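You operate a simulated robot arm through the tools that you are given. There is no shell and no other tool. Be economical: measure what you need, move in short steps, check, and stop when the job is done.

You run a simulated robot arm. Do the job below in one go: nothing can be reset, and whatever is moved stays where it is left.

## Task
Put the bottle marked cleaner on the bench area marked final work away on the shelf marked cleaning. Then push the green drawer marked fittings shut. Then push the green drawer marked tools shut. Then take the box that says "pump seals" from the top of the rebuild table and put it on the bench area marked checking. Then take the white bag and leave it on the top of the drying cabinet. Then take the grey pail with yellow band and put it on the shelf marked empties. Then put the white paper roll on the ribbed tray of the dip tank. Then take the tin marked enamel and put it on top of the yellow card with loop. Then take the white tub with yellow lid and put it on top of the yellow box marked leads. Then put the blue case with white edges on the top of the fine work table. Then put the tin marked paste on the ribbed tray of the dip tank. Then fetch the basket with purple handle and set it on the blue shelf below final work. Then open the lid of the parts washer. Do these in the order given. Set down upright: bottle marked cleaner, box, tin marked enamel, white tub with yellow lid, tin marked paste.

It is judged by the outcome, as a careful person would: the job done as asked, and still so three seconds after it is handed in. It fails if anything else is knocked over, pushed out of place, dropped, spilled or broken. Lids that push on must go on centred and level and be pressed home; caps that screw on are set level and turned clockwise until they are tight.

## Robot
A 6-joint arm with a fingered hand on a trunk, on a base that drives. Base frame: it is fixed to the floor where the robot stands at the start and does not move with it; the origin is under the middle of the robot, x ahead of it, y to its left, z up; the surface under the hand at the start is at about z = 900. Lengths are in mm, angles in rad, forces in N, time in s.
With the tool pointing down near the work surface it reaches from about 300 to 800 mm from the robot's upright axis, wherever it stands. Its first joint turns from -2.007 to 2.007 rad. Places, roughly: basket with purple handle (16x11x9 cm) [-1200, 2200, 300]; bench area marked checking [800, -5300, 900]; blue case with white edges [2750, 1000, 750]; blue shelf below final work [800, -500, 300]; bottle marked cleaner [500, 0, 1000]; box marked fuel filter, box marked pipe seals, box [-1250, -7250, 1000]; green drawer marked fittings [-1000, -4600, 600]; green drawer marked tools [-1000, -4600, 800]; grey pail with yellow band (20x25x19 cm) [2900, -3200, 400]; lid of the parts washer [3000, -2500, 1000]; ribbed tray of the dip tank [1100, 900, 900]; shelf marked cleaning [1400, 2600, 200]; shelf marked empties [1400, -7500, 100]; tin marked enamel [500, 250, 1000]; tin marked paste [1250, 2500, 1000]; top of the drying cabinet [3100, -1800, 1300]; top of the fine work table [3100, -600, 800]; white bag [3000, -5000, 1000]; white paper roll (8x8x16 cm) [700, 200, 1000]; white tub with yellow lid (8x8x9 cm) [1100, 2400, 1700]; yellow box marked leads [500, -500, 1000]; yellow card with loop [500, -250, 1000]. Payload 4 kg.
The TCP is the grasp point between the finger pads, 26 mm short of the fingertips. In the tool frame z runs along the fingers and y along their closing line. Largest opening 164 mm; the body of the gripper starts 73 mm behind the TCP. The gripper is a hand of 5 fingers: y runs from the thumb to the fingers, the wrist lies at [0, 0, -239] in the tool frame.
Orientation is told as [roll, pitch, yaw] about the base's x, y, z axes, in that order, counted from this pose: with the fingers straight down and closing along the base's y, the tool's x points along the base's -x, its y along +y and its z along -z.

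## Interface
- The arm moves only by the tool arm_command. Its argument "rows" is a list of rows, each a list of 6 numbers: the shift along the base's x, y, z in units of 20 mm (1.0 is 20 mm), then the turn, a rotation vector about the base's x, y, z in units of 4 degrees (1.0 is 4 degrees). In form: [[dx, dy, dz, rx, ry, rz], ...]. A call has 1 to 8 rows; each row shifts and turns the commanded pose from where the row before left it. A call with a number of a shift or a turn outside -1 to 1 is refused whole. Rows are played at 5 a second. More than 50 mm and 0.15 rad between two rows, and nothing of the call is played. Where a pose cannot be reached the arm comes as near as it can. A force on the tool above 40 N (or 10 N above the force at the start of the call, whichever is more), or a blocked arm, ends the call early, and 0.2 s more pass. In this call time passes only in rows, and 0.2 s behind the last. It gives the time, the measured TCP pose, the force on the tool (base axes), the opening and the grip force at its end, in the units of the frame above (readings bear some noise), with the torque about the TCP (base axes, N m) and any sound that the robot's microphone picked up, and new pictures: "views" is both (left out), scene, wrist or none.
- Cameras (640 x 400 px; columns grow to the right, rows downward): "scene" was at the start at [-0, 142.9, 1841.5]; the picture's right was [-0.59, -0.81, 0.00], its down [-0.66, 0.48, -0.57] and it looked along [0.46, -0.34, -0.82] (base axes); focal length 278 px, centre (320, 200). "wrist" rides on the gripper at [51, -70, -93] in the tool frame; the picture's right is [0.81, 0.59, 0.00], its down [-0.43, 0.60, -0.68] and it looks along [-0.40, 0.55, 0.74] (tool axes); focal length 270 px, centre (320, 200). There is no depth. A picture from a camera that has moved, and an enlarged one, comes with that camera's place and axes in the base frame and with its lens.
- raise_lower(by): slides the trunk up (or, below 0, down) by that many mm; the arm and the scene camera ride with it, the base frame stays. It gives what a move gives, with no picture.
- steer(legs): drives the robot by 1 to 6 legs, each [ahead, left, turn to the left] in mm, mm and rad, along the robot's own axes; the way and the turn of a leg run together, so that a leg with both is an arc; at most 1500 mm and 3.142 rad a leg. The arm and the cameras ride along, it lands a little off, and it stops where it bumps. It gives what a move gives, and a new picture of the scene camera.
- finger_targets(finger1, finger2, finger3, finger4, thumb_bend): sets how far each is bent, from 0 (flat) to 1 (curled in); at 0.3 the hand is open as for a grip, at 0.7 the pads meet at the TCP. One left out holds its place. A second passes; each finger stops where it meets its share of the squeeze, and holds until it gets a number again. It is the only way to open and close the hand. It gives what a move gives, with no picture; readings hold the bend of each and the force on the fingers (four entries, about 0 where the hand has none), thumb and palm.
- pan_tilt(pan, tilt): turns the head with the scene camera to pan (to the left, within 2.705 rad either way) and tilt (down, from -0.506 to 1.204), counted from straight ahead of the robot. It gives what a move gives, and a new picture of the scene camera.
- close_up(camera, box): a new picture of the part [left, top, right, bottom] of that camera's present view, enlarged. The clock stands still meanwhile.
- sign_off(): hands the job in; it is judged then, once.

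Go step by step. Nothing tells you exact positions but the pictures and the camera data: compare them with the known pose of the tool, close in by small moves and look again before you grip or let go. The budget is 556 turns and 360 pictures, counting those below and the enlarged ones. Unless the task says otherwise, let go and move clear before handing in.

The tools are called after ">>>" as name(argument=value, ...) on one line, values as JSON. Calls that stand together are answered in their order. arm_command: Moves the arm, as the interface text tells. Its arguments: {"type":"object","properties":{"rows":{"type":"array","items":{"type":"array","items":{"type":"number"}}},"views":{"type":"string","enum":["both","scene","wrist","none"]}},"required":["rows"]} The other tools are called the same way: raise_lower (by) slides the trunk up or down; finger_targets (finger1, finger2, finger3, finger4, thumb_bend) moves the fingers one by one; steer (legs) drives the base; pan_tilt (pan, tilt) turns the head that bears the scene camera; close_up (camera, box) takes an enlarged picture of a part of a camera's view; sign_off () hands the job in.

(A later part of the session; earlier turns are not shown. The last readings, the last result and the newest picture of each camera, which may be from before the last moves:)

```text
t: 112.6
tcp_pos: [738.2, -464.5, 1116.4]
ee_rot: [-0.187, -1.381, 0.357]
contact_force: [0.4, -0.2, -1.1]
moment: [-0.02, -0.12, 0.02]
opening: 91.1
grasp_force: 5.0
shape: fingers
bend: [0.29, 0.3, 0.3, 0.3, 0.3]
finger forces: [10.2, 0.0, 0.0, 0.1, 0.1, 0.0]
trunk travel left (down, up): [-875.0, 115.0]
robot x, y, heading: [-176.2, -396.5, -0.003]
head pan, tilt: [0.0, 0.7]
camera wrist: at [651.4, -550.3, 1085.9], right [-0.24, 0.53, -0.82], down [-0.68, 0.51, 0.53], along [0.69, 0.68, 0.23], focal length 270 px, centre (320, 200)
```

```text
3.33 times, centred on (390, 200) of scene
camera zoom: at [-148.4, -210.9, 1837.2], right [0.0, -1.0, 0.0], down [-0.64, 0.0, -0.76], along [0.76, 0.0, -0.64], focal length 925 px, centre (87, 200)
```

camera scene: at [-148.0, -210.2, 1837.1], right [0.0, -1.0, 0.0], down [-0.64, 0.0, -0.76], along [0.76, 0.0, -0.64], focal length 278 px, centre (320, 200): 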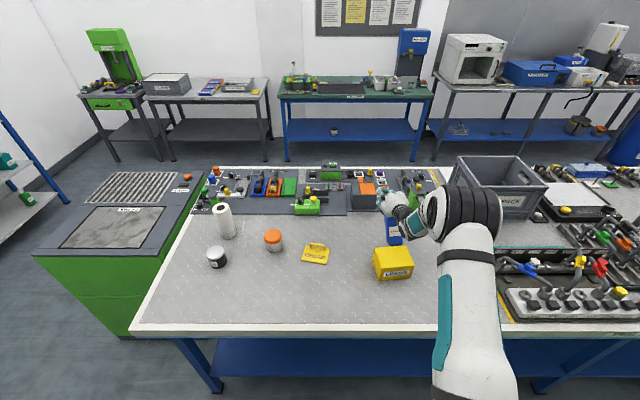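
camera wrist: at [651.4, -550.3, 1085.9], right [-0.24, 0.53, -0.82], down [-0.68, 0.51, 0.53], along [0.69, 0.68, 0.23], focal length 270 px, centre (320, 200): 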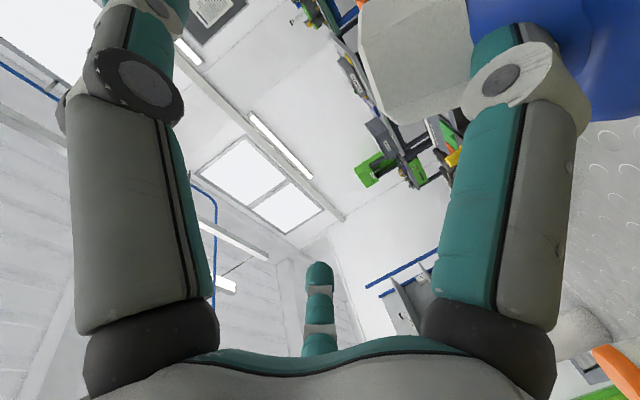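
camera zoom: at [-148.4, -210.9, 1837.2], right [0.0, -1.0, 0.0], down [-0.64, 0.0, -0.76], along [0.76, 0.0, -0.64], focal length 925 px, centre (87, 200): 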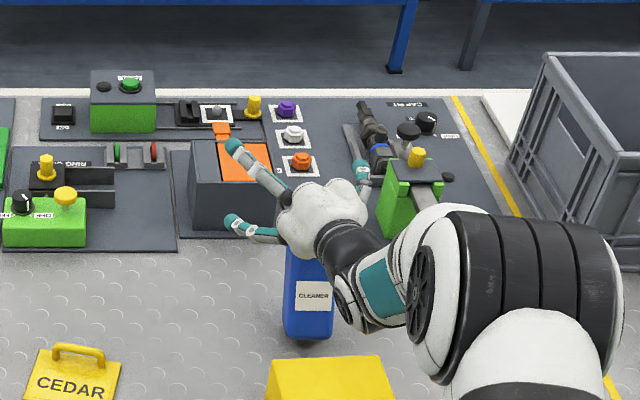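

I'll carry the hanging bottle round to the far side of the bench. There the low grey unit can serve as a fixed stop on the hand's side. First lift, back off and drive left around the dip tank.

>>> raise_lower(by=115)

>>> steer(legs=[[-330, 0, 0], [0, 0, 1.571], [1500, 0, 0], [550, 0, 0], [0, 0, -1.571]])

```text
t: 114.1
tcp_pos: [740.1, -464.8, 1230.3]
ee_rot: [-0.188, -1.378, 0.358]
contact_force: [-0.2, -0.3, -3.7]
moment: [0.09, -0.14, -0.02]
opening: 93.9
grasp_force: 5.2
shape: fingers
bend: [0.26, 0.3, 0.3, 0.3, 0.3]
finger forces: [10.0, 0.1, 0.0, 0.0, 0.0, 0.0]
trunk travel left (down, up): [-990.0, 0.0]
robot x, y, heading: [-174.1, -394.8, 0.001]
head pan, tilt: [0.0, 0.7]
```

```text
t: 133.7
tcp_pos: [438.4, 1551.5, 1230.2]
ee_rot: [-0.19, -1.38, 0.319]
contact_force: [-0.1, -0.5, -3.5]
moment: [0.08, -0.1, -0.01]
opening: 94.2
grasp_force: 3.3
shape: fingers
bend: [0.27, 0.3, 0.3, 0.3, 0.3]
finger forces: [6.7, 0.0, 0.0, 0.1, 0.0, 0.0]
trunk travel left (down, up): [-990.0, 0.0]
robot x, y, heading: [-471.7, 1654.4, -0.036]
head pan, tilt: [0.0, 0.7]
camera scene: at [-438.7, 1838.3, 1952.1], right [-0.03, -1.0, 0.0], down [-0.64, 0.02, -0.76], along [0.76, -0.03, -0.64], focal length 278 px, centre (320, 200)
```

scene: 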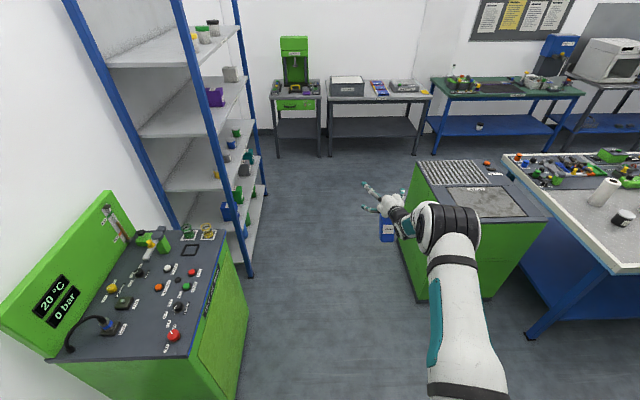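

>>> steer(legs=[[0, 0, 0.036], [1500, 0, 0], [720, 0, 0], [0, 0, -1.571], [1500, 0, 0]])

```text
t: 156.2
tcp_pos: [1851.6, -782.0, 1231.4]
ee_rot: [-0.19, -1.378, -1.159]
contact_force: [-0.9, -0.7, -2.7]
moment: [-0.12, -0.13, 0.02]
opening: 94.2
grasp_force: 3.9
shape: fingers
bend: [0.26, 0.3, 0.3, 0.3, 0.3]
finger forces: [7.4, 0.0, 0.0, 0.0, 0.1, 0.1]
trunk travel left (down, up): [-990.0, 0.0]
robot x, y, heading: [1868.8, 134.1, -1.513]
head pan, tilt: [0.0, 0.7]
camera scene: at [2058.0, 119.5, 1952.1], right [-1.0, -0.06, 0.0], down [-0.04, 0.64, -0.76], along [0.04, -0.76, -0.64], focal length 278 px, centre (320, 200)
```

scene: 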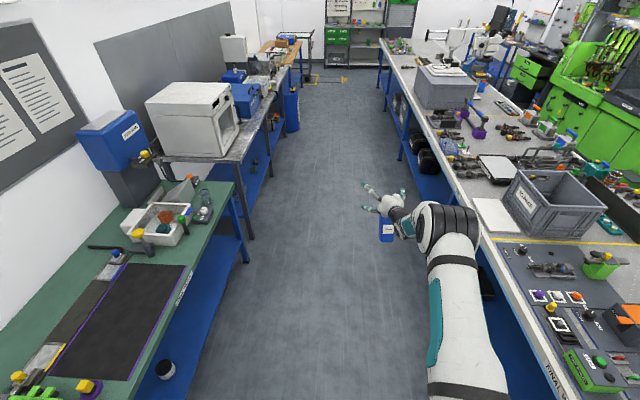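

>>> arm_command(rows=[[0, 0, 1, 0, 0, 0], [0, 0, 1, 0, 0, 0], [0, 0, 1, 0, 0, 0], [0, 0, 1, 0, 0, 0]], views="none")

>>> steer(legs=[[0, 0, -1.629], [0, 640, 0]])

```text
t: 157.2
tcp_pos: [1851.8, -778.0, 1309.6]
ee_rot: [-0.19, -1.38, -1.158]
contact_force: [0.4, 1.9, -3.5]
moment: [-0.07, -0.12, 0.01]
opening: 94.0
grasp_force: 4.5
shape: fingers
bend: [0.26, 0.3, 0.3, 0.3, 0.3]
finger forces: [7.0, 0.1, 0.0, 0.0, 0.0, 0.0]
trunk travel left (down, up): [-990.0, 0.0]
robot x, y, heading: [1869.1, 135.0, -1.512]
head pan, tilt: [0.0, 0.7]
```

```text
t: 164.9
tcp_pos: [930.0, -374.1, 1308.7]
ee_rot: [-0.193, -1.378, -2.849]
contact_force: [0.0, -1.3, -2.7]
moment: [-0.11, 0.16, -0.02]
opening: 94.1
grasp_force: 3.3
shape: fingers
bend: [0.26, 0.3, 0.3, 0.3, 0.3]
finger forces: [6.9, 0.0, 0.0, 0.0, 0.0, 0.1]
trunk travel left (down, up): [-990.0, 0.0]
robot x, y, heading: [1837.3, -500.0, 3.077]
head pan, tilt: [0.0, 0.7]
camera scene: at [1800.0, -685.2, 1952.0], right [0.06, 1.0, 0.0], down [0.64, -0.04, -0.76], along [-0.76, 0.05, -0.64], focal length 278 px, centre (320, 200)
```

scene: 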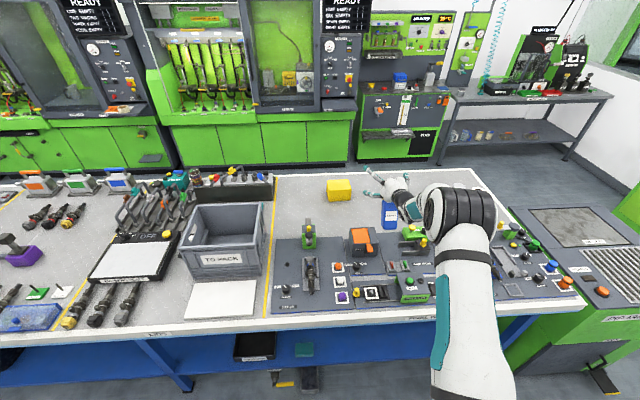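

>>> close_up(camera="scene", box=[260, 160, 480, 310])

```text
2.67 times, centred on (370, 235) of scene
camera zoom: at [1800.0, -685.2, 1952.0], right [0.06, 1.0, 0.0], down [0.64, -0.04, -0.76], along [-0.76, 0.05, -0.64], focal length 740 px, centre (187, 107)
```

zoom: 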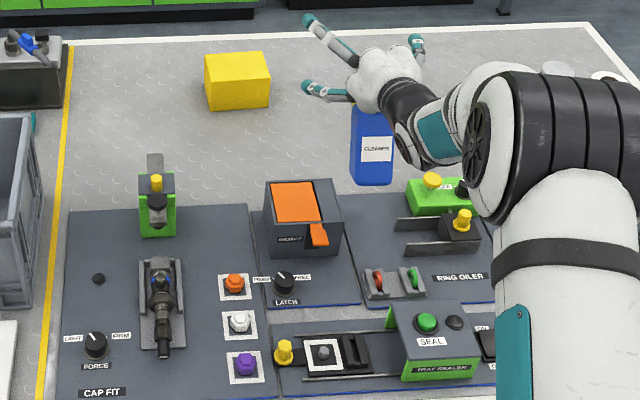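

>>> steer(legs=[[136, 88, 0]])

>>> raise_lower(by=-150)

>>> close_up(camera="scene", box=[280, 120, 460, 240])

```text
t: 166.3
tcp_pos: [786.1, -448.1, 1307.8]
ee_rot: [-0.19, -1.377, -2.854]
contact_force: [-0.2, -0.2, -3.7]
moment: [-0.12, 0.15, -0.04]
opening: 94.3
grasp_force: 3.4
shape: fingers
bend: [0.26, 0.3, 0.3, 0.3, 0.3]
finger forces: [7.8, 0.1, 0.0, 0.0, 0.0, 0.0]
trunk travel left (down, up): [-990.0, 0.0]
robot x, y, heading: [1694.7, -578.6, 3.074]
head pan, tilt: [0.0, 0.7]
camera scene: at [1654.2, -762.9, 1952.0], right [0.07, 1.0, 0.0], down [0.64, -0.04, -0.76], along [-0.76, 0.05, -0.65], focal length 278 px, centre (320, 200)
```

scene: 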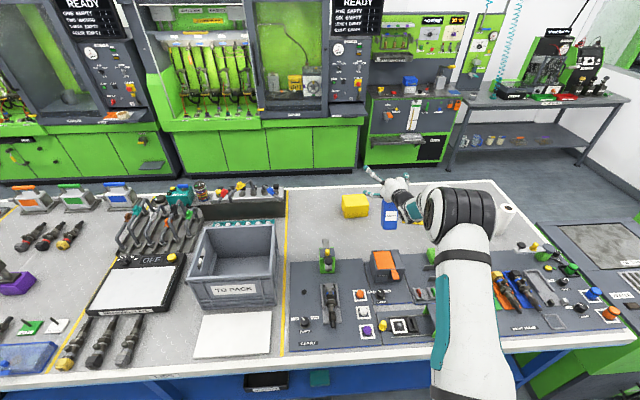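

```text
t: 168.0
tcp_pos: [787.7, -448.2, 1160.6]
ee_rot: [-0.19, -1.379, -2.853]
contact_force: [-0.7, -0.4, -3.7]
moment: [-0.12, 0.13, 0.02]
opening: 94.2
grasp_force: 4.0
shape: fingers
bend: [0.26, 0.3, 0.3, 0.3, 0.3]
finger forces: [7.4, 0.0, 0.1, 0.0, 0.1, 0.1]
trunk travel left (down, up): [-840.0, 150.0]
robot x, y, heading: [1697.9, -579.4, 3.072]
head pan, tilt: [0.0, 0.7]
```

```text
3.33 times, centred on (370, 180) of scene
camera zoom: at [1655.8, -762.3, 1802.1], right [0.07, 1.0, 0.0], down [0.64, -0.04, -0.76], along [-0.76, 0.05, -0.64], focal length 925 px, centre (153, 267)
```

zoom: 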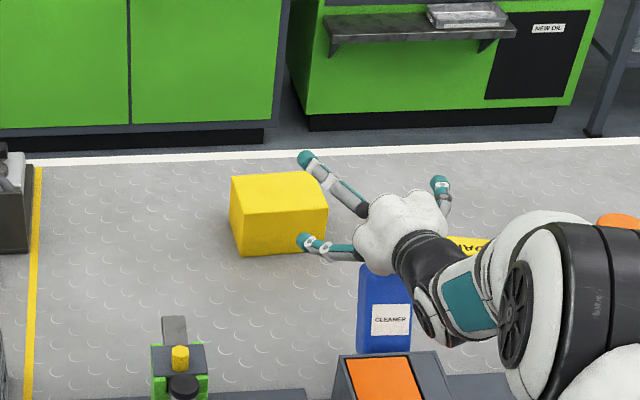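

>>> arm_command(rows=[[0, -0.5, -0.7, 0, 0, 0], [0, 0, -0.7, 0, 0, 0], [0, 0, -0.5, 0, 0, 0]], views="none")

>>> arm_command(rows=[[0, 0, -0.25, 0, 0, 0]], views="none")

>>> arm_command(rows=[[0, 0, -0.15, 0, 0, 0]], views="none")

```text
t: 168.8
tcp_pos: [785.5, -458.9, 1122.2]
ee_rot: [-0.188, -1.38, -2.856]
contact_force: [1.0, 0.5, -3.5]
moment: [-0.06, 0.15, -0.02]
opening: 93.9
grasp_force: 4.1
shape: fingers
bend: [0.26, 0.3, 0.3, 0.3, 0.3]
finger forces: [8.0, 0.0, 0.0, 0.0, 0.0, 0.1]
trunk travel left (down, up): [-840.0, 150.0]
robot x, y, heading: [1690.7, -578.8, 3.076]
head pan, tilt: [0.0, 0.7]
```

```text
t: 169.2
tcp_pos: [785.5, -458.0, 1118.2]
ee_rot: [-0.194, -1.383, -2.85]
contact_force: [-0.5, 0.9, 1.1]
moment: [0.03, 0.0, 0.0]
opening: 91.8
grasp_force: 3.0
shape: fingers
bend: [0.28, 0.3, 0.3, 0.3, 0.3]
finger forces: [7.1, 0.0, 0.1, 0.0, 0.0, 0.1]
trunk travel left (down, up): [-840.0, 150.0]
robot x, y, heading: [1693.9, -580.2, 3.073]
head pan, tilt: [0.0, 0.7]
```

```text
t: 169.6
tcp_pos: [785.2, -458.5, 1115.1]
ee_rot: [-0.195, -1.38, -2.848]
contact_force: [-0.1, 0.6, 2.9]
moment: [0.15, -0.08, 0.04]
opening: 89.5
grasp_force: 5.3
shape: fingers
bend: [0.3, 0.3, 0.3, 0.3, 0.3]
finger forces: [9.9, 0.0, 0.0, 0.0, 0.0, 0.1]
trunk travel left (down, up): [-840.0, 150.0]
robot x, y, heading: [1690.0, -581.5, 3.083]
head pan, tilt: [0.0, 0.7]
```

>>> arm_command(rows=[[0, 0, 0.9, 0, 0, 0], [0.8, 0, 0, 0, 0, 0], [0.8, 0, 0, 0, 0, 0], [0.5, 0, 0, 0, 0, 0]], views="none")

>>> arm_command(rows=[[0.3, 0, 0, 0, 0, 0], [0.3, 0, 0, 0, 0, 0]], views="none")

>>> close_up(camera="scene", box=[320, 170, 440, 250])

```text
t: 170.6
tcp_pos: [827.3, -458.0, 1130.2]
ee_rot: [-0.192, -1.38, -2.853]
contact_force: [-4.0, 0.0, -3.4]
moment: [-0.05, 0.87, 0.07]
opening: 83.2
grasp_force: 19.5
shape: fingers
bend: [0.32, 0.3, 0.3, 0.3, 0.3]
finger forces: [37.8, 0.1, 0.1, 0.1, 0.1, 0.0]
trunk travel left (down, up): [-840.0, 150.0]
robot x, y, heading: [1692.9, -578.7, 3.072]
head pan, tilt: [0.0, 0.7]
```

```text
t: 171.2
tcp_pos: [840.8, -457.9, 1130.8]
ee_rot: [-0.186, -1.379, -2.857]
contact_force: [-6.0, -0.4, -3.4]
moment: [-0.12, 1.11, 0.03]
opening: 79.4
grasp_force: 25.1
shape: fingers
bend: [0.33, 0.3, 0.3, 0.3, 0.3]
finger forces: [49.8, 0.1, 0.0, 0.1, 0.0, 0.1]
trunk travel left (down, up): [-840.0, 150.0]
robot x, y, heading: [1690.3, -578.2, 3.079]
head pan, tilt: [0.0, 0.7]
```

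```text
5.00 times, centred on (380, 210) of scene
camera zoom: at [1655.0, -762.3, 1802.0], right [0.07, 1.0, 0.0], down [0.64, -0.04, -0.76], along [-0.76, 0.05, -0.64], focal length 1388 px, centre (20, 150)
```

zoom: 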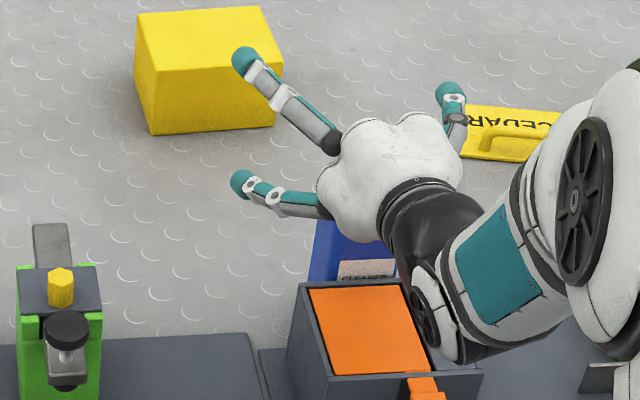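

>>> arm_command(rows=[[-1, 0, 0.3, 0, 0, 0], [-0.3, 0, 0, 0, 1, 0], [0, 0, 0.1, 0, 1, 0], [0, 0, 0.1, 0, 1, 0], [0.5, 0, 0, 0, 0.5, 0]], views="none")

>>> arm_command(rows=[[0.5, 0, 0, 0, 0, 0], [0.4, 0, 0, 0, 0, 0]], views="none")

>>> arm_command(rows=[[0.4, 0, 0, 0, 0, 0]], views="none")

```text
t: 172.4
tcp_pos: [826.2, -458.1, 1141.5]
ee_rot: [-2.322, -1.489, -0.728]
contact_force: [0.1, -0.3, -3.5]
moment: [-0.08, 0.06, 0.0]
opening: 95.0
grasp_force: 3.3
shape: fingers
bend: [0.25, 0.3, 0.3, 0.3, 0.3]
finger forces: [6.8, 0.0, 0.0, 0.0, 0.0, 0.0]
trunk travel left (down, up): [-840.0, 150.0]
robot x, y, heading: [1693.3, -577.0, 3.077]
head pan, tilt: [0.0, 0.7]
```

```text
t: 173.0
tcp_pos: [843.4, -455.8, 1141.1]
ee_rot: [-2.324, -1.491, -0.729]
contact_force: [-0.3, -0.8, -2.9]
moment: [-0.13, 0.2, 0.0]
opening: 93.7
grasp_force: 5.9
shape: fingers
bend: [0.27, 0.3, 0.3, 0.3, 0.3]
finger forces: [11.4, 0.1, 0.0, 0.0, 0.1, 0.0]
trunk travel left (down, up): [-840.0, 150.0]
robot x, y, heading: [1690.2, -580.4, 3.075]
head pan, tilt: [0.0, 0.7]
```

```text
t: 173.4
tcp_pos: [852.1, -457.5, 1140.7]
ee_rot: [-2.32, -1.49, -0.732]
contact_force: [-1.2, -0.2, -2.6]
moment: [-0.12, 0.32, 0.0]
opening: 91.6
grasp_force: 8.9
shape: fingers
bend: [0.28, 0.3, 0.3, 0.3, 0.3]
finger forces: [17.6, 0.0, 0.0, 0.0, 0.1, 0.1]
trunk travel left (down, up): [-840.0, 150.0]
robot x, y, heading: [1690.1, -575.8, 3.071]
head pan, tilt: [0.0, 0.7]
```

>>> arm_command(rows=[[-0.6, 0, 0, 0, 0, 0], [0, 0, 1, 0, 0, 0], [0.5, 0, 0, 0, 0.5, 0], [0.6, 0, 0, 0, 0, 0]], views="none")

>>> arm_command(rows=[[0.5, 0, 0, 0, 0, 0]], views="none")

>>> arm_command(rows=[[0.5, 0, 0, 0, 0, 0]], views="none")

>>> close_up(camera="scene", box=[320, 170, 440, 250])

```text
t: 174.4
tcp_pos: [861.8, -458.1, 1162.3]
ee_rot: [-2.537, -1.46, -0.515]
contact_force: [-1.6, 0.4, -3.8]
moment: [-0.08, 0.35, 0.04]
opening: 91.0
grasp_force: 9.0
shape: fingers
bend: [0.28, 0.3, 0.3, 0.3, 0.3]
finger forces: [18.0, 0.1, 0.0, 0.1, 0.0, 0.0]
trunk travel left (down, up): [-840.0, 150.0]
robot x, y, heading: [1687.7, -577.3, 3.075]
head pan, tilt: [0.0, 0.7]
```

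```text
t: 174.8
tcp_pos: [871.2, -457.0, 1164.0]
ee_rot: [-2.532, -1.46, -0.518]
contact_force: [-3.6, -0.4, -3.5]
moment: [-0.12, 0.6, 0.12]
opening: 88.6
grasp_force: 12.3
shape: fingers
bend: [0.3, 0.3, 0.3, 0.3, 0.3]
finger forces: [24.1, 0.1, 0.0, 0.0, 0.0, 0.1]
trunk travel left (down, up): [-840.0, 150.0]
robot x, y, heading: [1693.3, -577.1, 3.075]
head pan, tilt: [0.0, 0.7]
```

```text
t: 175.2
tcp_pos: [880.7, -456.7, 1161.2]
ee_rot: [-2.531, -1.46, -0.52]
contact_force: [-6.1, -0.2, -3.2]
moment: [-0.16, 0.95, 0.16]
opening: 85.8
grasp_force: 18.1
shape: fingers
bend: [0.31, 0.3, 0.3, 0.3, 0.3]
finger forces: [36.4, 0.0, 0.1, 0.0, 0.0, 0.1]
trunk travel left (down, up): [-840.0, 150.0]
robot x, y, heading: [1691.1, -578.8, 3.076]
head pan, tilt: [0.0, 0.7]
```

```text
5.00 times, centred on (380, 210) of scene
camera zoom: at [1654.7, -762.3, 1802.1], right [0.07, 1.0, 0.0], down [0.64, -0.04, -0.76], along [-0.76, 0.05, -0.64], focal length 1388 px, centre (20, 150)
```

zoom: 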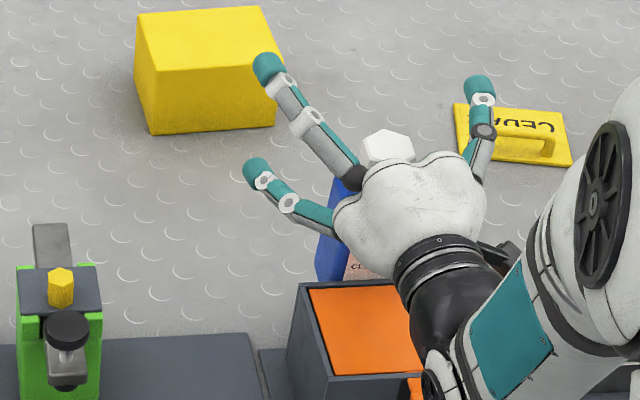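

>>> arm_command(rows=[[-1, 0, 0, 0, 0, 0], [-1, 0, -0.5, 0, 0, 0], [0, 0, -1, 0, 0, 0]], views="wrist")

>>> close_up(camera="scene", box=[320, 150, 440, 250])

```text
t: 176.0
tcp_pos: [840.9, -456.7, 1130.2]
ee_rot: [-2.531, -1.463, -0.521]
contact_force: [-0.5, 0.8, -3.0]
moment: [-0.1, 0.03, 0.0]
opening: 95.7
grasp_force: 2.7
shape: fingers
bend: [0.25, 0.3, 0.3, 0.3, 0.3]
finger forces: [5.9, 0.0, 0.0, 0.0, 0.1, 0.0]
trunk travel left (down, up): [-840.0, 150.0]
robot x, y, heading: [1690.5, -582.6, 3.078]
head pan, tilt: [0.0, 0.7]
camera wrist: at [923.0, -374.2, 1076.3], right [-0.02, -0.54, -0.84], down [0.76, -0.55, 0.33], along [-0.64, -0.63, 0.43], focal length 270 px, centre (320, 200)
```

wrist: 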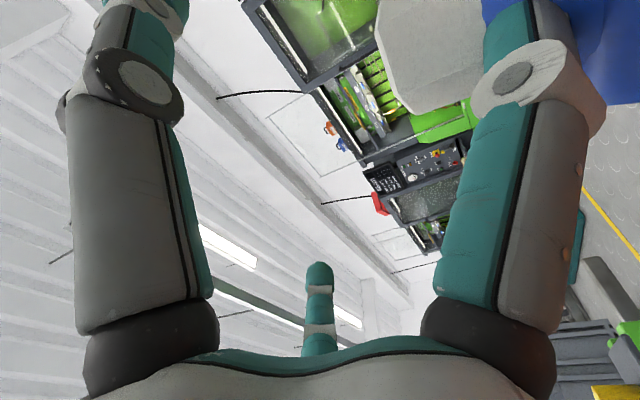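

```text
4.00 times, centred on (380, 200) of scene
camera zoom: at [1655.4, -762.1, 1802.2], right [0.07, 1.0, 0.0], down [0.64, -0.04, -0.76], along [-0.76, 0.05, -0.64], focal length 1110 px, centre (80, 200)
```

zoom: 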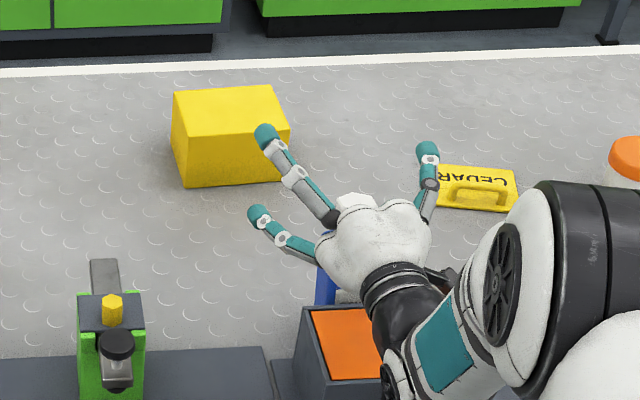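

>>> arm_command(rows=[[0.6, 0, 0, 0, 0, 0], [0.4, 0, 0, 0, 0, 0]], views="none")

>>> arm_command(rows=[[0.5, 0, 0, 0, 0, 0]], views="none")

>>> arm_command(rows=[[0.5, 0, 0, 0, 0, 0]], views="none")

>>> arm_command(rows=[[0.5, 0, 0, 0, 0, 0]], views="none")

```text
t: 176.6
tcp_pos: [860.8, -457.8, 1130.6]
ee_rot: [-2.534, -1.46, -0.519]
contact_force: [-1.6, 0.4, -2.6]
moment: [-0.12, 0.27, 0.02]
opening: 91.6
grasp_force: 7.8
shape: fingers
bend: [0.28, 0.3, 0.3, 0.3, 0.3]
finger forces: [14.8, 0.0, 0.0, 0.1, 0.1, 0.1]
trunk travel left (down, up): [-840.0, 150.0]
robot x, y, heading: [1688.8, -582.1, 3.079]
head pan, tilt: [0.0, 0.7]
```

```text
t: 177.0
tcp_pos: [870.6, -456.9, 1128.9]
ee_rot: [-2.533, -1.463, -0.515]
contact_force: [-2.3, -0.1, -3.7]
moment: [-0.11, 0.5, 0.05]
opening: 89.7
grasp_force: 12.1
shape: fingers
bend: [0.29, 0.3, 0.3, 0.3, 0.3]
finger forces: [23.3, 0.1, 0.1, 0.0, 0.1, 0.0]
trunk travel left (down, up): [-840.0, 150.0]
robot x, y, heading: [1689.6, -577.5, 3.072]
head pan, tilt: [0.0, 0.7]
```

```text
t: 177.4
tcp_pos: [879.0, -457.7, 1129.2]
ee_rot: [-2.528, -1.463, -0.523]
contact_force: [-10.1, 0.4, -5.7]
moment: [-0.18, 1.2, 0.26]
opening: 86.3
grasp_force: 16.9
shape: fingers
bend: [0.31, 0.3, 0.3, 0.3, 0.3]
finger forces: [34.3, 0.0, 0.0, 0.1, 0.0, 0.0]
trunk travel left (down, up): [-840.0, 150.0]
robot x, y, heading: [1696.0, -578.4, 3.074]
head pan, tilt: [0.0, 0.7]
```

```text
t: 177.8
tcp_pos: [889.0, -457.5, 1129.8]
ee_rot: [-2.532, -1.461, -0.519]
contact_force: [-11.9, -0.5, -4.8]
moment: [-0.2, 1.41, 0.32]
opening: 82.9
grasp_force: 22.4
shape: fingers
bend: [0.33, 0.3, 0.3, 0.3, 0.3]
finger forces: [45.4, 0.0, 0.1, 0.0, 0.0, 0.0]
trunk travel left (down, up): [-840.0, 150.0]
robot x, y, heading: [1690.5, -579.3, 3.075]
head pan, tilt: [0.0, 0.7]
```

>>> arm_command(rows=[[0.6, 0, 0, 0, 0, 0], [0.6, 0, 0, 0, 0, 0]], views="none")

>>> arm_command(rows=[[0.6, 0, 0, 0, 0, 0], [0.6, 0, 0, 0, 0, 0]], views="wrist")

>>> close_up(camera="scene", box=[320, 150, 440, 250])

```text
t: 178.4
tcp_pos: [913.7, -456.8, 1129.4]
ee_rot: [-2.532, -1.461, -0.52]
contact_force: [-9.7, -1.9, -0.9]
moment: [-0.21, 1.14, 0.27]
opening: 78.1
grasp_force: 20.6
shape: fingers
bend: [0.34, 0.3, 0.3, 0.3, 0.3]
finger forces: [41.1, 0.0, 0.0, 0.1, 0.0, 0.0]
trunk travel left (down, up): [-840.0, 150.0]
robot x, y, heading: [1688.1, -578.2, 3.075]
head pan, tilt: [0.0, 0.7]
```

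```text
t: 179.0
tcp_pos: [941.0, -456.3, 1130.3]
ee_rot: [-2.531, -1.461, -0.522]
contact_force: [-1.4, 0.9, 0.4]
moment: [-0.01, -0.01, 0.03]
opening: 92.4
grasp_force: 0.1
shape: fingers
bend: [0.28, 0.3, 0.3, 0.3, 0.3]
finger forces: [0.1, 0.0, 0.0, 0.0, 0.0, 0.0]
trunk travel left (down, up): [-840.0, 150.0]
robot x, y, heading: [1692.8, -580.2, 3.075]
head pan, tilt: [0.0, 0.7]
camera wrist: at [1021.5, -374.7, 1076.9], right [-0.03, -0.54, -0.84], down [0.76, -0.55, 0.33], along [-0.64, -0.63, 0.43], focal length 270 px, centre (320, 200)
```

wrist: 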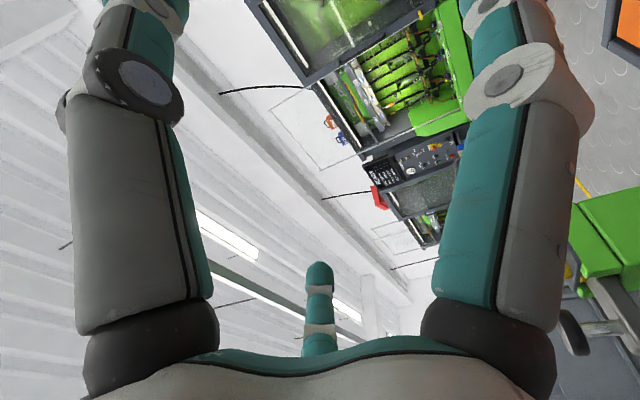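

```text
4.00 times, centred on (380, 200) of scene
camera zoom: at [1656.4, -762.4, 1802.1], right [0.07, 1.0, 0.0], down [0.64, -0.04, -0.76], along [-0.76, 0.05, -0.64], focal length 1110 px, centre (80, 200)
```

zoom: 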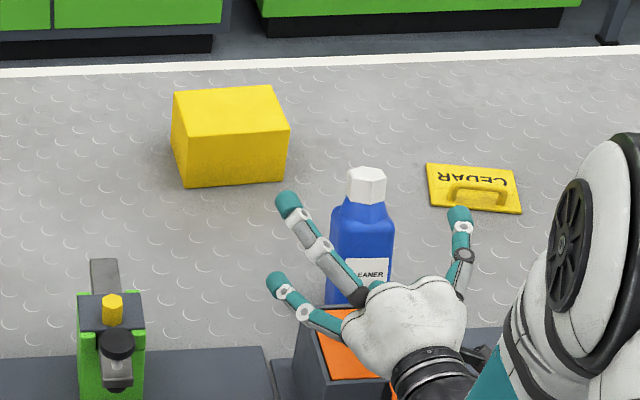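

Finger 1 is free and the bottle stands upright. I'll lift clear and roll the hand about 18° so that the gap between two fingers faces down and can straddle the bottle. Then I'll drive back to the front of the bench.

>>> raise_lower(by=150)

>>> arm_command(rows=[[0.3, 0, 0, 0.9, -0.92, -0.08], [0.3, 0, 0, 0.9, -0.92, -0.08], [0.3, 0, 0, 0.9, -0.92, -0.08], [0.3, 0, 0, 0.9, -0.92, -0.08], [0.3, 0, 0, 0.9, -0.92, -0.08]], views="scene")

>>> close_up(camera="scene", box=[300, 160, 460, 280])

```text
t: 180.8
tcp_pos: [940.4, -456.0, 1280.3]
ee_rot: [-2.534, -1.461, -0.518]
contact_force: [-0.2, 0.6, -0.3]
moment: [0.03, 0.0, 0.01]
opening: 92.4
grasp_force: 0.0
shape: fingers
bend: [0.28, 0.3, 0.3, 0.3, 0.3]
finger forces: [0.0, 0.0, 0.1, 0.0, 0.1, 0.0]
trunk travel left (down, up): [-990.0, 0.0]
robot x, y, heading: [1691.0, -579.9, 3.077]
head pan, tilt: [0.0, 0.7]
```

```text
t: 182.0
tcp_pos: [970.6, -456.9, 1281.6]
ee_rot: [-0.927, -1.137, -2.129]
contact_force: [-0.9, 0.0, 0.0]
moment: [0.01, 0.02, 0.03]
opening: 92.6
grasp_force: 0.0
shape: fingers
bend: [0.28, 0.3, 0.3, 0.3, 0.3]
finger forces: [0.0, 0.0, 0.0, 0.1, 0.0, 0.1]
trunk travel left (down, up): [-990.0, 0.0]
robot x, y, heading: [1692.9, -579.4, 3.075]
head pan, tilt: [0.0, 0.7]
camera scene: at [1656.9, -762.7, 1952.1], right [0.07, 1.0, 0.0], down [0.64, -0.04, -0.77], along [-0.76, 0.05, -0.64], focal length 278 px, centre (320, 200)
```

scene: 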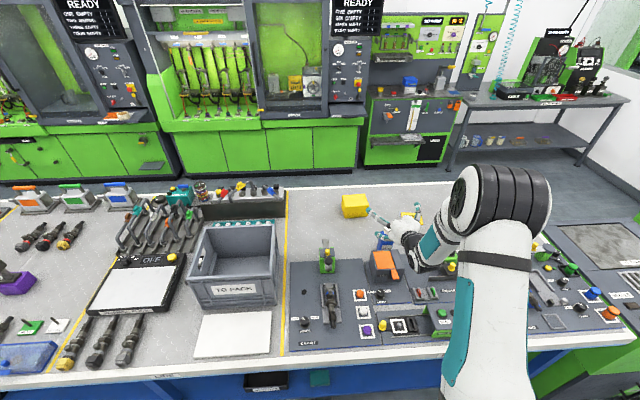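

```text
3.33 times, centred on (380, 220) of scene
camera zoom: at [1656.9, -762.7, 1952.1], right [0.07, 1.0, 0.0], down [0.64, -0.04, -0.77], along [-0.76, 0.05, -0.64], focal length 925 px, centre (120, 133)
```

zoom: 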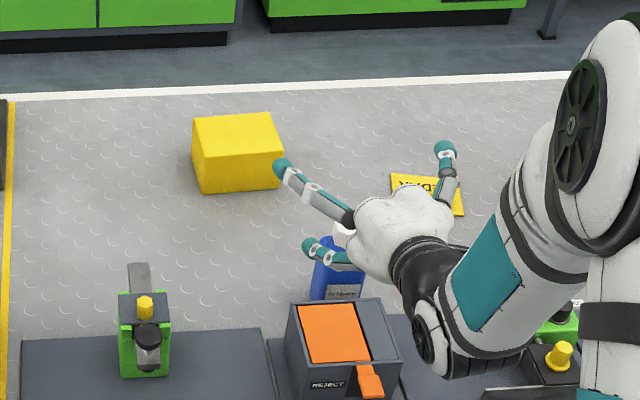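

>>> steer(legs=[[-180, 0, 0], [0, 0, -1.504], [1500, 0, 0], [540, 0, 0]])

```text
t: 196.9
tcp_pos: [2005.4, 2160.8, 1280.8]
ee_rot: [-0.927, -1.139, 2.621]
contact_force: [1.4, 0.3, 0.8]
moment: [0.01, 0.02, 0.0]
opening: 92.4
grasp_force: 0.2
shape: fingers
bend: [0.28, 0.3, 0.3, 0.3, 0.3]
finger forces: [0.0, 0.0, 0.0, 0.0, 0.0, 0.0]
trunk travel left (down, up): [-990.0, 0.0]
robot x, y, heading: [1907.7, 1430.8, 1.54]
head pan, tilt: [0.0, 0.7]
camera scene: at [1725.7, 1463.0, 1952.1], right [1.0, -0.03, 0.0], down [-0.02, -0.64, -0.76], along [0.02, 0.76, -0.64], focal length 278 px, centre (320, 200)
```

scene: 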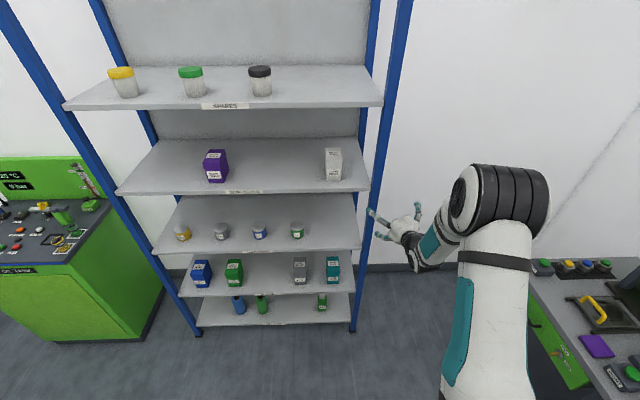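

>>> close_up(camera="scene", box=[140, 180, 400, 340])

>>> close_up(camera="scene", box=[60, 40, 400, 250])

```text
2.46 times, centred on (270, 260) of scene
camera zoom: at [1725.7, 1463.0, 1952.1], right [1.0, -0.03, 0.0], down [-0.02, -0.64, -0.76], along [0.02, 0.76, -0.64], focal length 683 px, centre (443, 52)
```

zoom: 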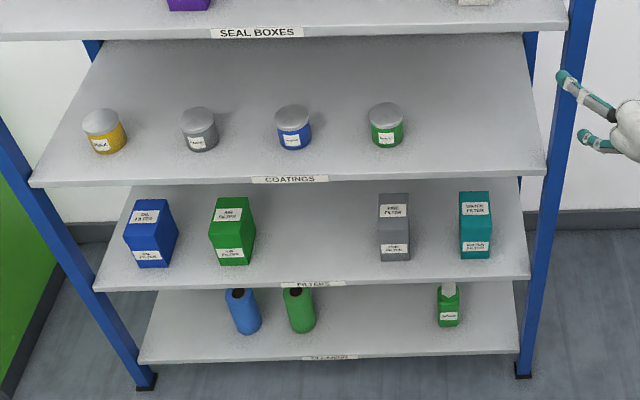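

```text
1.88 times, centred on (230, 145) of scene
camera zoom: at [1725.7, 1463.0, 1952.1], right [1.0, -0.03, 0.0], down [-0.02, -0.64, -0.76], along [0.02, 0.76, -0.64], focal length 522 px, centre (489, 304)
```

zoom: 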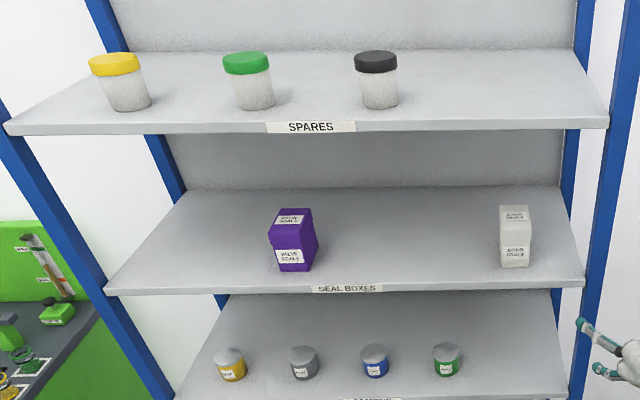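

>>> steer(legs=[[0, 0, 0.03], [0, 1500, 0], [0, 840, 0], [-1500, 0, 0], [-330, 0, 0], [0, 0, -1.571]])

>>> close_up(camera="scene", box=[270, 120, 470, 245])

```text
t: 221.1
tcp_pos: [320.1, -386.6, 1280.6]
ee_rot: [-0.928, -1.138, 1.128]
contact_force: [-0.3, 0.2, 1.0]
moment: [0.01, 0.03, 0.0]
opening: 92.5
grasp_force: 0.0
shape: fingers
bend: [0.28, 0.3, 0.3, 0.3, 0.3]
finger forces: [0.0, 0.0, 0.0, 0.1, 0.0, 0.0]
trunk travel left (down, up): [-990.0, 0.0]
robot x, y, heading: [-410.1, -348.0, 0.049]
head pan, tilt: [0.0, 0.7]
camera scene: at [-394.3, -162.4, 1952.1], right [0.05, -1.0, 0.0], down [-0.64, -0.03, -0.76], along [0.76, 0.04, -0.64], focal length 278 px, centre (320, 200)
```

scene: 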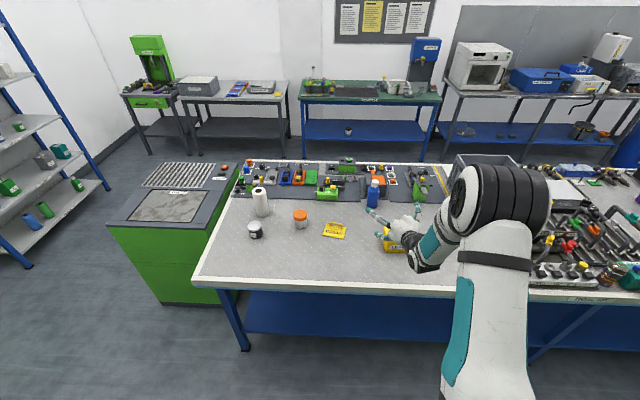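

```text
3.20 times, centred on (370, 182) of scene
camera zoom: at [-394.3, -162.4, 1952.1], right [0.05, -1.0, 0.0], down [-0.64, -0.03, -0.76], along [0.76, 0.04, -0.64], focal length 888 px, centre (160, 256)
```

zoom: 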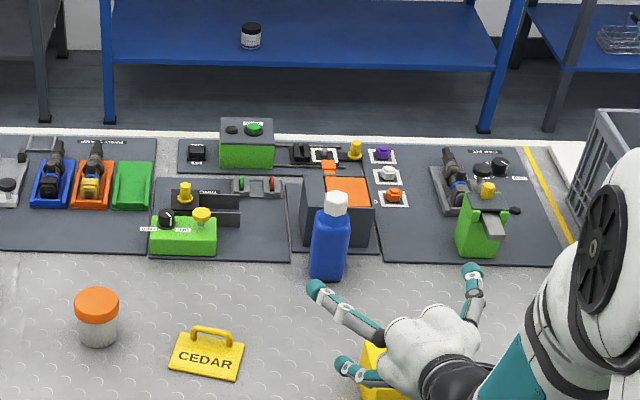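

>>> steer(legs=[[300, 0, -0.049]])

>>> arm_command(rows=[[0, 0, 0, 0, 0, -1], [0, 0, 0, 0, 0, -1], [0, 0, 0, 0, 0, -0.5]], views="wrist")

>>> close_up(camera="scene", box=[270, 120, 470, 245])

```text
t: 223.2
tcp_pos: [630.9, -406.1, 1279.2]
ee_rot: [-0.928, -1.138, 1.089]
contact_force: [1.4, 0.0, -0.8]
moment: [-0.01, 0.04, -0.01]
opening: 92.3
grasp_force: 0.1
shape: fingers
bend: [0.28, 0.3, 0.3, 0.3, 0.3]
finger forces: [0.1, 0.0, 0.0, 0.0, 0.0, 0.1]
trunk travel left (down, up): [-990.0, 0.0]
robot x, y, heading: [-101.8, -340.0, 0.012]
head pan, tilt: [0.0, 0.7]
camera scene: at [-74.6, -154.1, 1952.1], right [0.01, -1.0, 0.0], down [-0.64, -0.01, -0.76], along [0.76, 0.01, -0.64], focal length 278 px, centre (320, 200)
```

scene: 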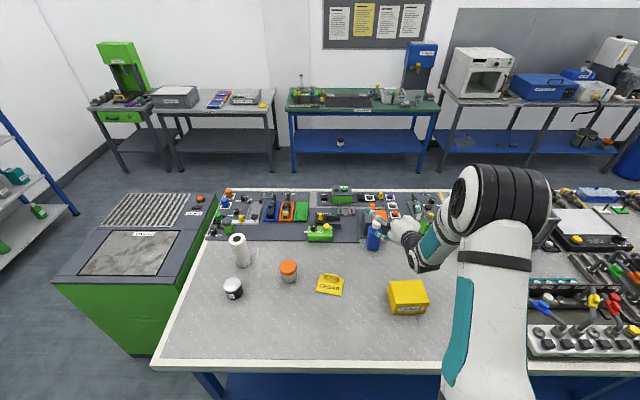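

```text
t: 224.0
tcp_pos: [629.5, -405.6, 1280.1]
ee_rot: [-0.928, -1.137, 0.916]
contact_force: [-1.4, -0.8, 0.1]
moment: [-0.03, -0.01, -0.03]
opening: 92.6
grasp_force: 0.2
shape: fingers
bend: [0.28, 0.3, 0.3, 0.3, 0.3]
finger forces: [0.0, 0.1, 0.1, 0.0, 0.0, 0.1]
trunk travel left (down, up): [-990.0, 0.0]
robot x, y, heading: [-98.6, -337.1, 0.01]
head pan, tilt: [0.0, 0.7]
camera wrist: at [529.0, -482.0, 1281.7], right [-0.23, 0.28, -0.93], down [-0.56, 0.74, 0.36], along [0.8, 0.61, -0.01], focal length 270 px, centre (320, 200)
```

wrist: 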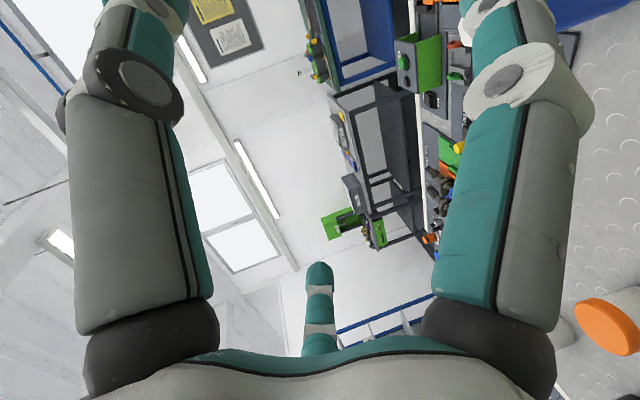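

```text
3.20 times, centred on (370, 182) of scene
camera zoom: at [-75.9, -153.8, 1952.1], right [0.01, -1.0, 0.0], down [-0.64, -0.01, -0.76], along [0.76, 0.01, -0.64], focal length 888 px, centre (160, 256)
```

zoom: 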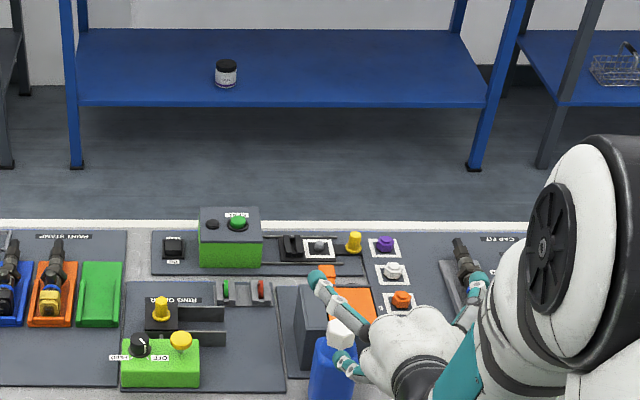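

>>> arm_command(rows=[[0.9, 0.15, 0, 0, 0, 0], [0.9, 0.15, 0, 0, 0, 0], [0.9, 0.15, 0, 0, 0, 0], [0.8, 0.15, 0, 0, 0, 0]], views="none")

>>> raise_lower(by=-230)

>>> close_up(camera="wrist", box=[0, 0, 640, 400])

>>> close_up(camera="scene", box=[290, 110, 450, 240])

```text
t: 225.0
tcp_pos: [700.0, -394.3, 1281.6]
ee_rot: [-0.927, -1.141, 0.917]
contact_force: [0.4, 0.0, 0.2]
moment: [-0.01, -0.02, 0.01]
opening: 92.7
grasp_force: 0.1
shape: fingers
bend: [0.28, 0.3, 0.3, 0.3, 0.3]
finger forces: [0.0, 0.0, 0.0, 0.0, 0.0, 0.1]
trunk travel left (down, up): [-990.0, 0.0]
robot x, y, heading: [-102.2, -339.1, 0.008]
head pan, tilt: [0.0, 0.7]
```

```text
t: 227.4
tcp_pos: [700.6, -394.4, 1050.7]
ee_rot: [-0.93, -1.137, 0.916]
contact_force: [-0.5, -0.2, -0.2]
moment: [-0.01, 0.01, 0.0]
opening: 92.3
grasp_force: 0.1
shape: fingers
bend: [0.28, 0.3, 0.3, 0.3, 0.3]
finger forces: [0.1, 0.0, 0.0, 0.0, 0.0, 0.0]
trunk travel left (down, up): [-760.0, 230.0]
robot x, y, heading: [-100.2, -341.7, 0.009]
head pan, tilt: [0.0, 0.7]
```

```text
1.00 times, centred on (320, 200) of wrist (not enlarged: the box is as wide or as high as the picture)
camera zoom: at [599.0, -469.8, 1052.5], right [-0.23, 0.28, -0.93], down [-0.56, 0.74, 0.36], along [0.79, 0.61, -0.01], focal length 270 px, centre (320, 200)
```

zoom: 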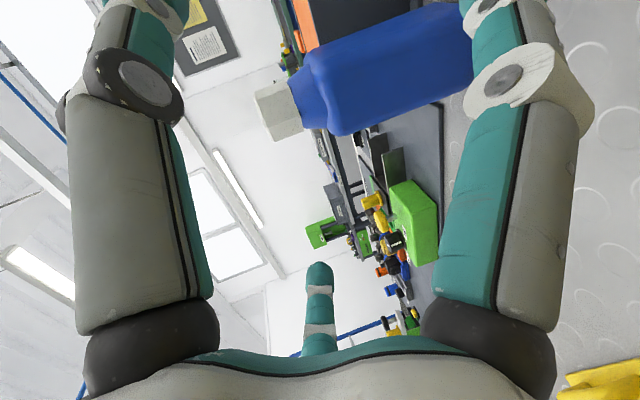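

```text
3.08 times, centred on (370, 175) of scene
camera zoom: at [-75.7, -154.1, 1722.2], right [0.01, -1.0, 0.0], down [-0.64, -0.01, -0.76], along [0.76, 0.01, -0.64], focal length 854 px, centre (166, 277)
```

zoom: 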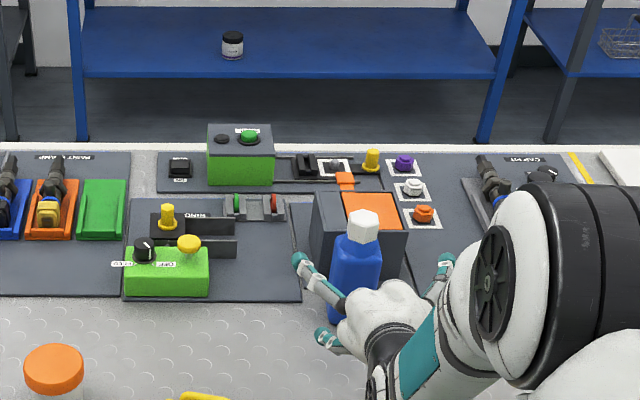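

>>> raise_lower(by=-50)

>>> arm_command(rows=[[0.9, -0.05, 0, 0, 0, 0], [0.9, -0.05, 0, 0, 0, 0], [0.9, -0.05, 0, 0, 0, 0]], views="wrist")

>>> close_up(camera="scene", box=[330, 120, 430, 220])

```text
t: 228.3
tcp_pos: [698.9, -394.4, 1001.0]
ee_rot: [-0.928, -1.137, 0.916]
contact_force: [0.2, 0.4, -0.9]
moment: [0.01, -0.04, -0.01]
opening: 92.0
grasp_force: 0.0
shape: fingers
bend: [0.28, 0.3, 0.3, 0.3, 0.3]
finger forces: [0.0, 0.0, 0.0, 0.0, 0.0, 0.0]
trunk travel left (down, up): [-710.0, 280.0]
robot x, y, heading: [-99.8, -338.8, 0.011]
head pan, tilt: [0.0, 0.7]
```

```text
t: 229.1
tcp_pos: [754.2, -395.0, 1000.7]
ee_rot: [-0.928, -1.139, 0.914]
contact_force: [-0.3, 0.4, 0.3]
moment: [0.01, -0.01, 0.02]
opening: 92.4
grasp_force: 0.0
shape: fingers
bend: [0.28, 0.3, 0.3, 0.3, 0.3]
finger forces: [0.0, 0.0, 0.1, 0.1, 0.0, 0.0]
trunk travel left (down, up): [-710.0, 280.0]
robot x, y, heading: [-96.4, -338.7, 0.006]
head pan, tilt: [0.0, 0.7]
camera wrist: at [653.3, -471.3, 1001.9], right [-0.23, 0.28, -0.93], down [-0.56, 0.74, 0.36], along [0.79, 0.61, -0.01], focal length 270 px, centre (320, 200)
```

wrist: 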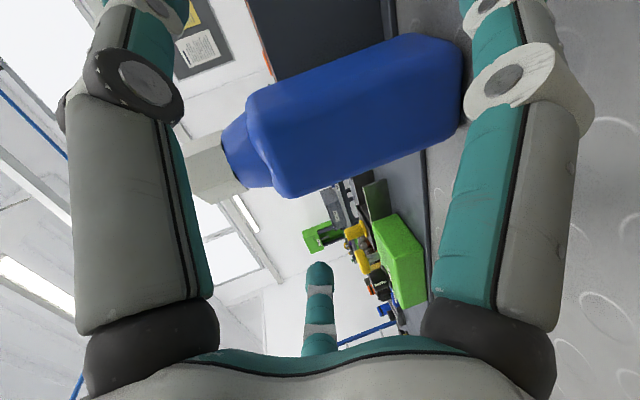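

```text
4.00 times, centred on (380, 170) of scene
camera zoom: at [-75.2, -154.1, 1672.1], right [0.01, -1.0, 0.0], down [-0.64, -0.01, -0.76], along [0.76, 0.01, -0.64], focal length 1110 px, centre (80, 320)
```

zoom: 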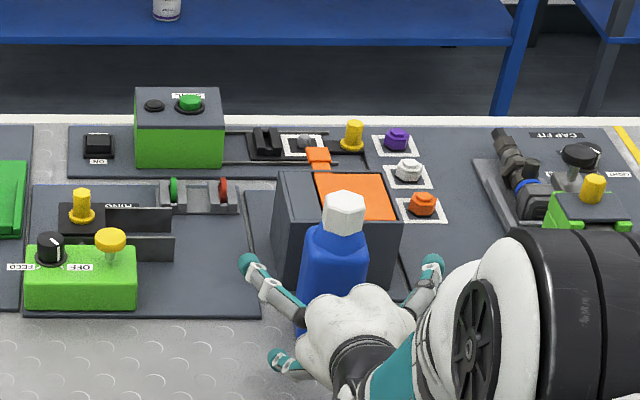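

>>> arm_command(rows=[[0.7, -0.04, 0, 0, 0, 0], [0.7, -0.04, 0, 0, 0, 0], [0.6, -0.03, 0, 0, 0, 0]], views="wrist")

```text
t: 229.9
tcp_pos: [794.8, -401.4, 1000.4]
ee_rot: [-0.927, -1.139, 0.916]
contact_force: [0.3, 0.7, 0.4]
moment: [0.0, 0.02, 0.01]
opening: 92.7
grasp_force: 0.0
shape: fingers
bend: [0.28, 0.3, 0.3, 0.3, 0.3]
finger forces: [0.0, 0.0, 0.0, 0.1, 0.1, 0.0]
trunk travel left (down, up): [-710.0, 280.0]
robot x, y, heading: [-97.8, -341.3, 0.013]
head pan, tilt: [0.0, 0.7]
camera wrist: at [693.7, -476.7, 1002.0], right [-0.23, 0.28, -0.93], down [-0.56, 0.74, 0.36], along [0.79, 0.61, -0.01], focal length 270 px, centre (320, 200)
```

wrist: 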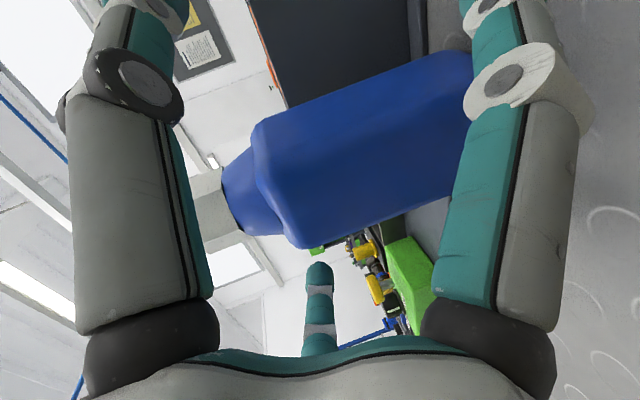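

>>> finger_targets(finger1=0.5, finger2=0.5, finger3=0.5, thumb_bend=0.5)

>>> close_up(camera="wrist", box=[0, 0, 640, 400])

```text
t: 230.9
tcp_pos: [794.4, -401.5, 1001.2]
ee_rot: [-0.928, -1.137, 0.915]
contact_force: [0.3, 0.3, -2.9]
moment: [0.01, 0.04, 0.03]
opening: 44.8
grasp_force: 4.1
shape: fingers
bend: [0.47, 0.47, 0.5, 0.3, 0.5]
finger forces: [4.0, 3.9, 0.0, 0.0, 0.1, 0.1]
trunk travel left (down, up): [-710.0, 280.0]
robot x, y, heading: [-97.8, -339.9, 0.009]
head pan, tilt: [0.0, 0.7]
```

```text
1.00 times, centred on (320, 200) of wrist (not enlarged: the box is as wide or as high as the picture)
camera zoom: at [693.6, -476.6, 1001.5], right [-0.23, 0.28, -0.93], down [-0.56, 0.74, 0.36], along [0.79, 0.61, -0.01], focal length 270 px, centre (320, 200)
```

zoom: 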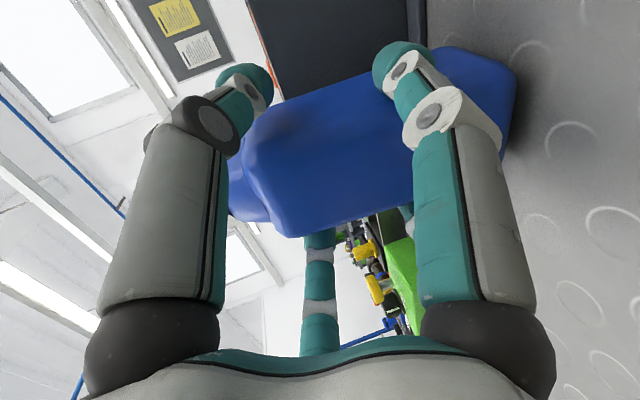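

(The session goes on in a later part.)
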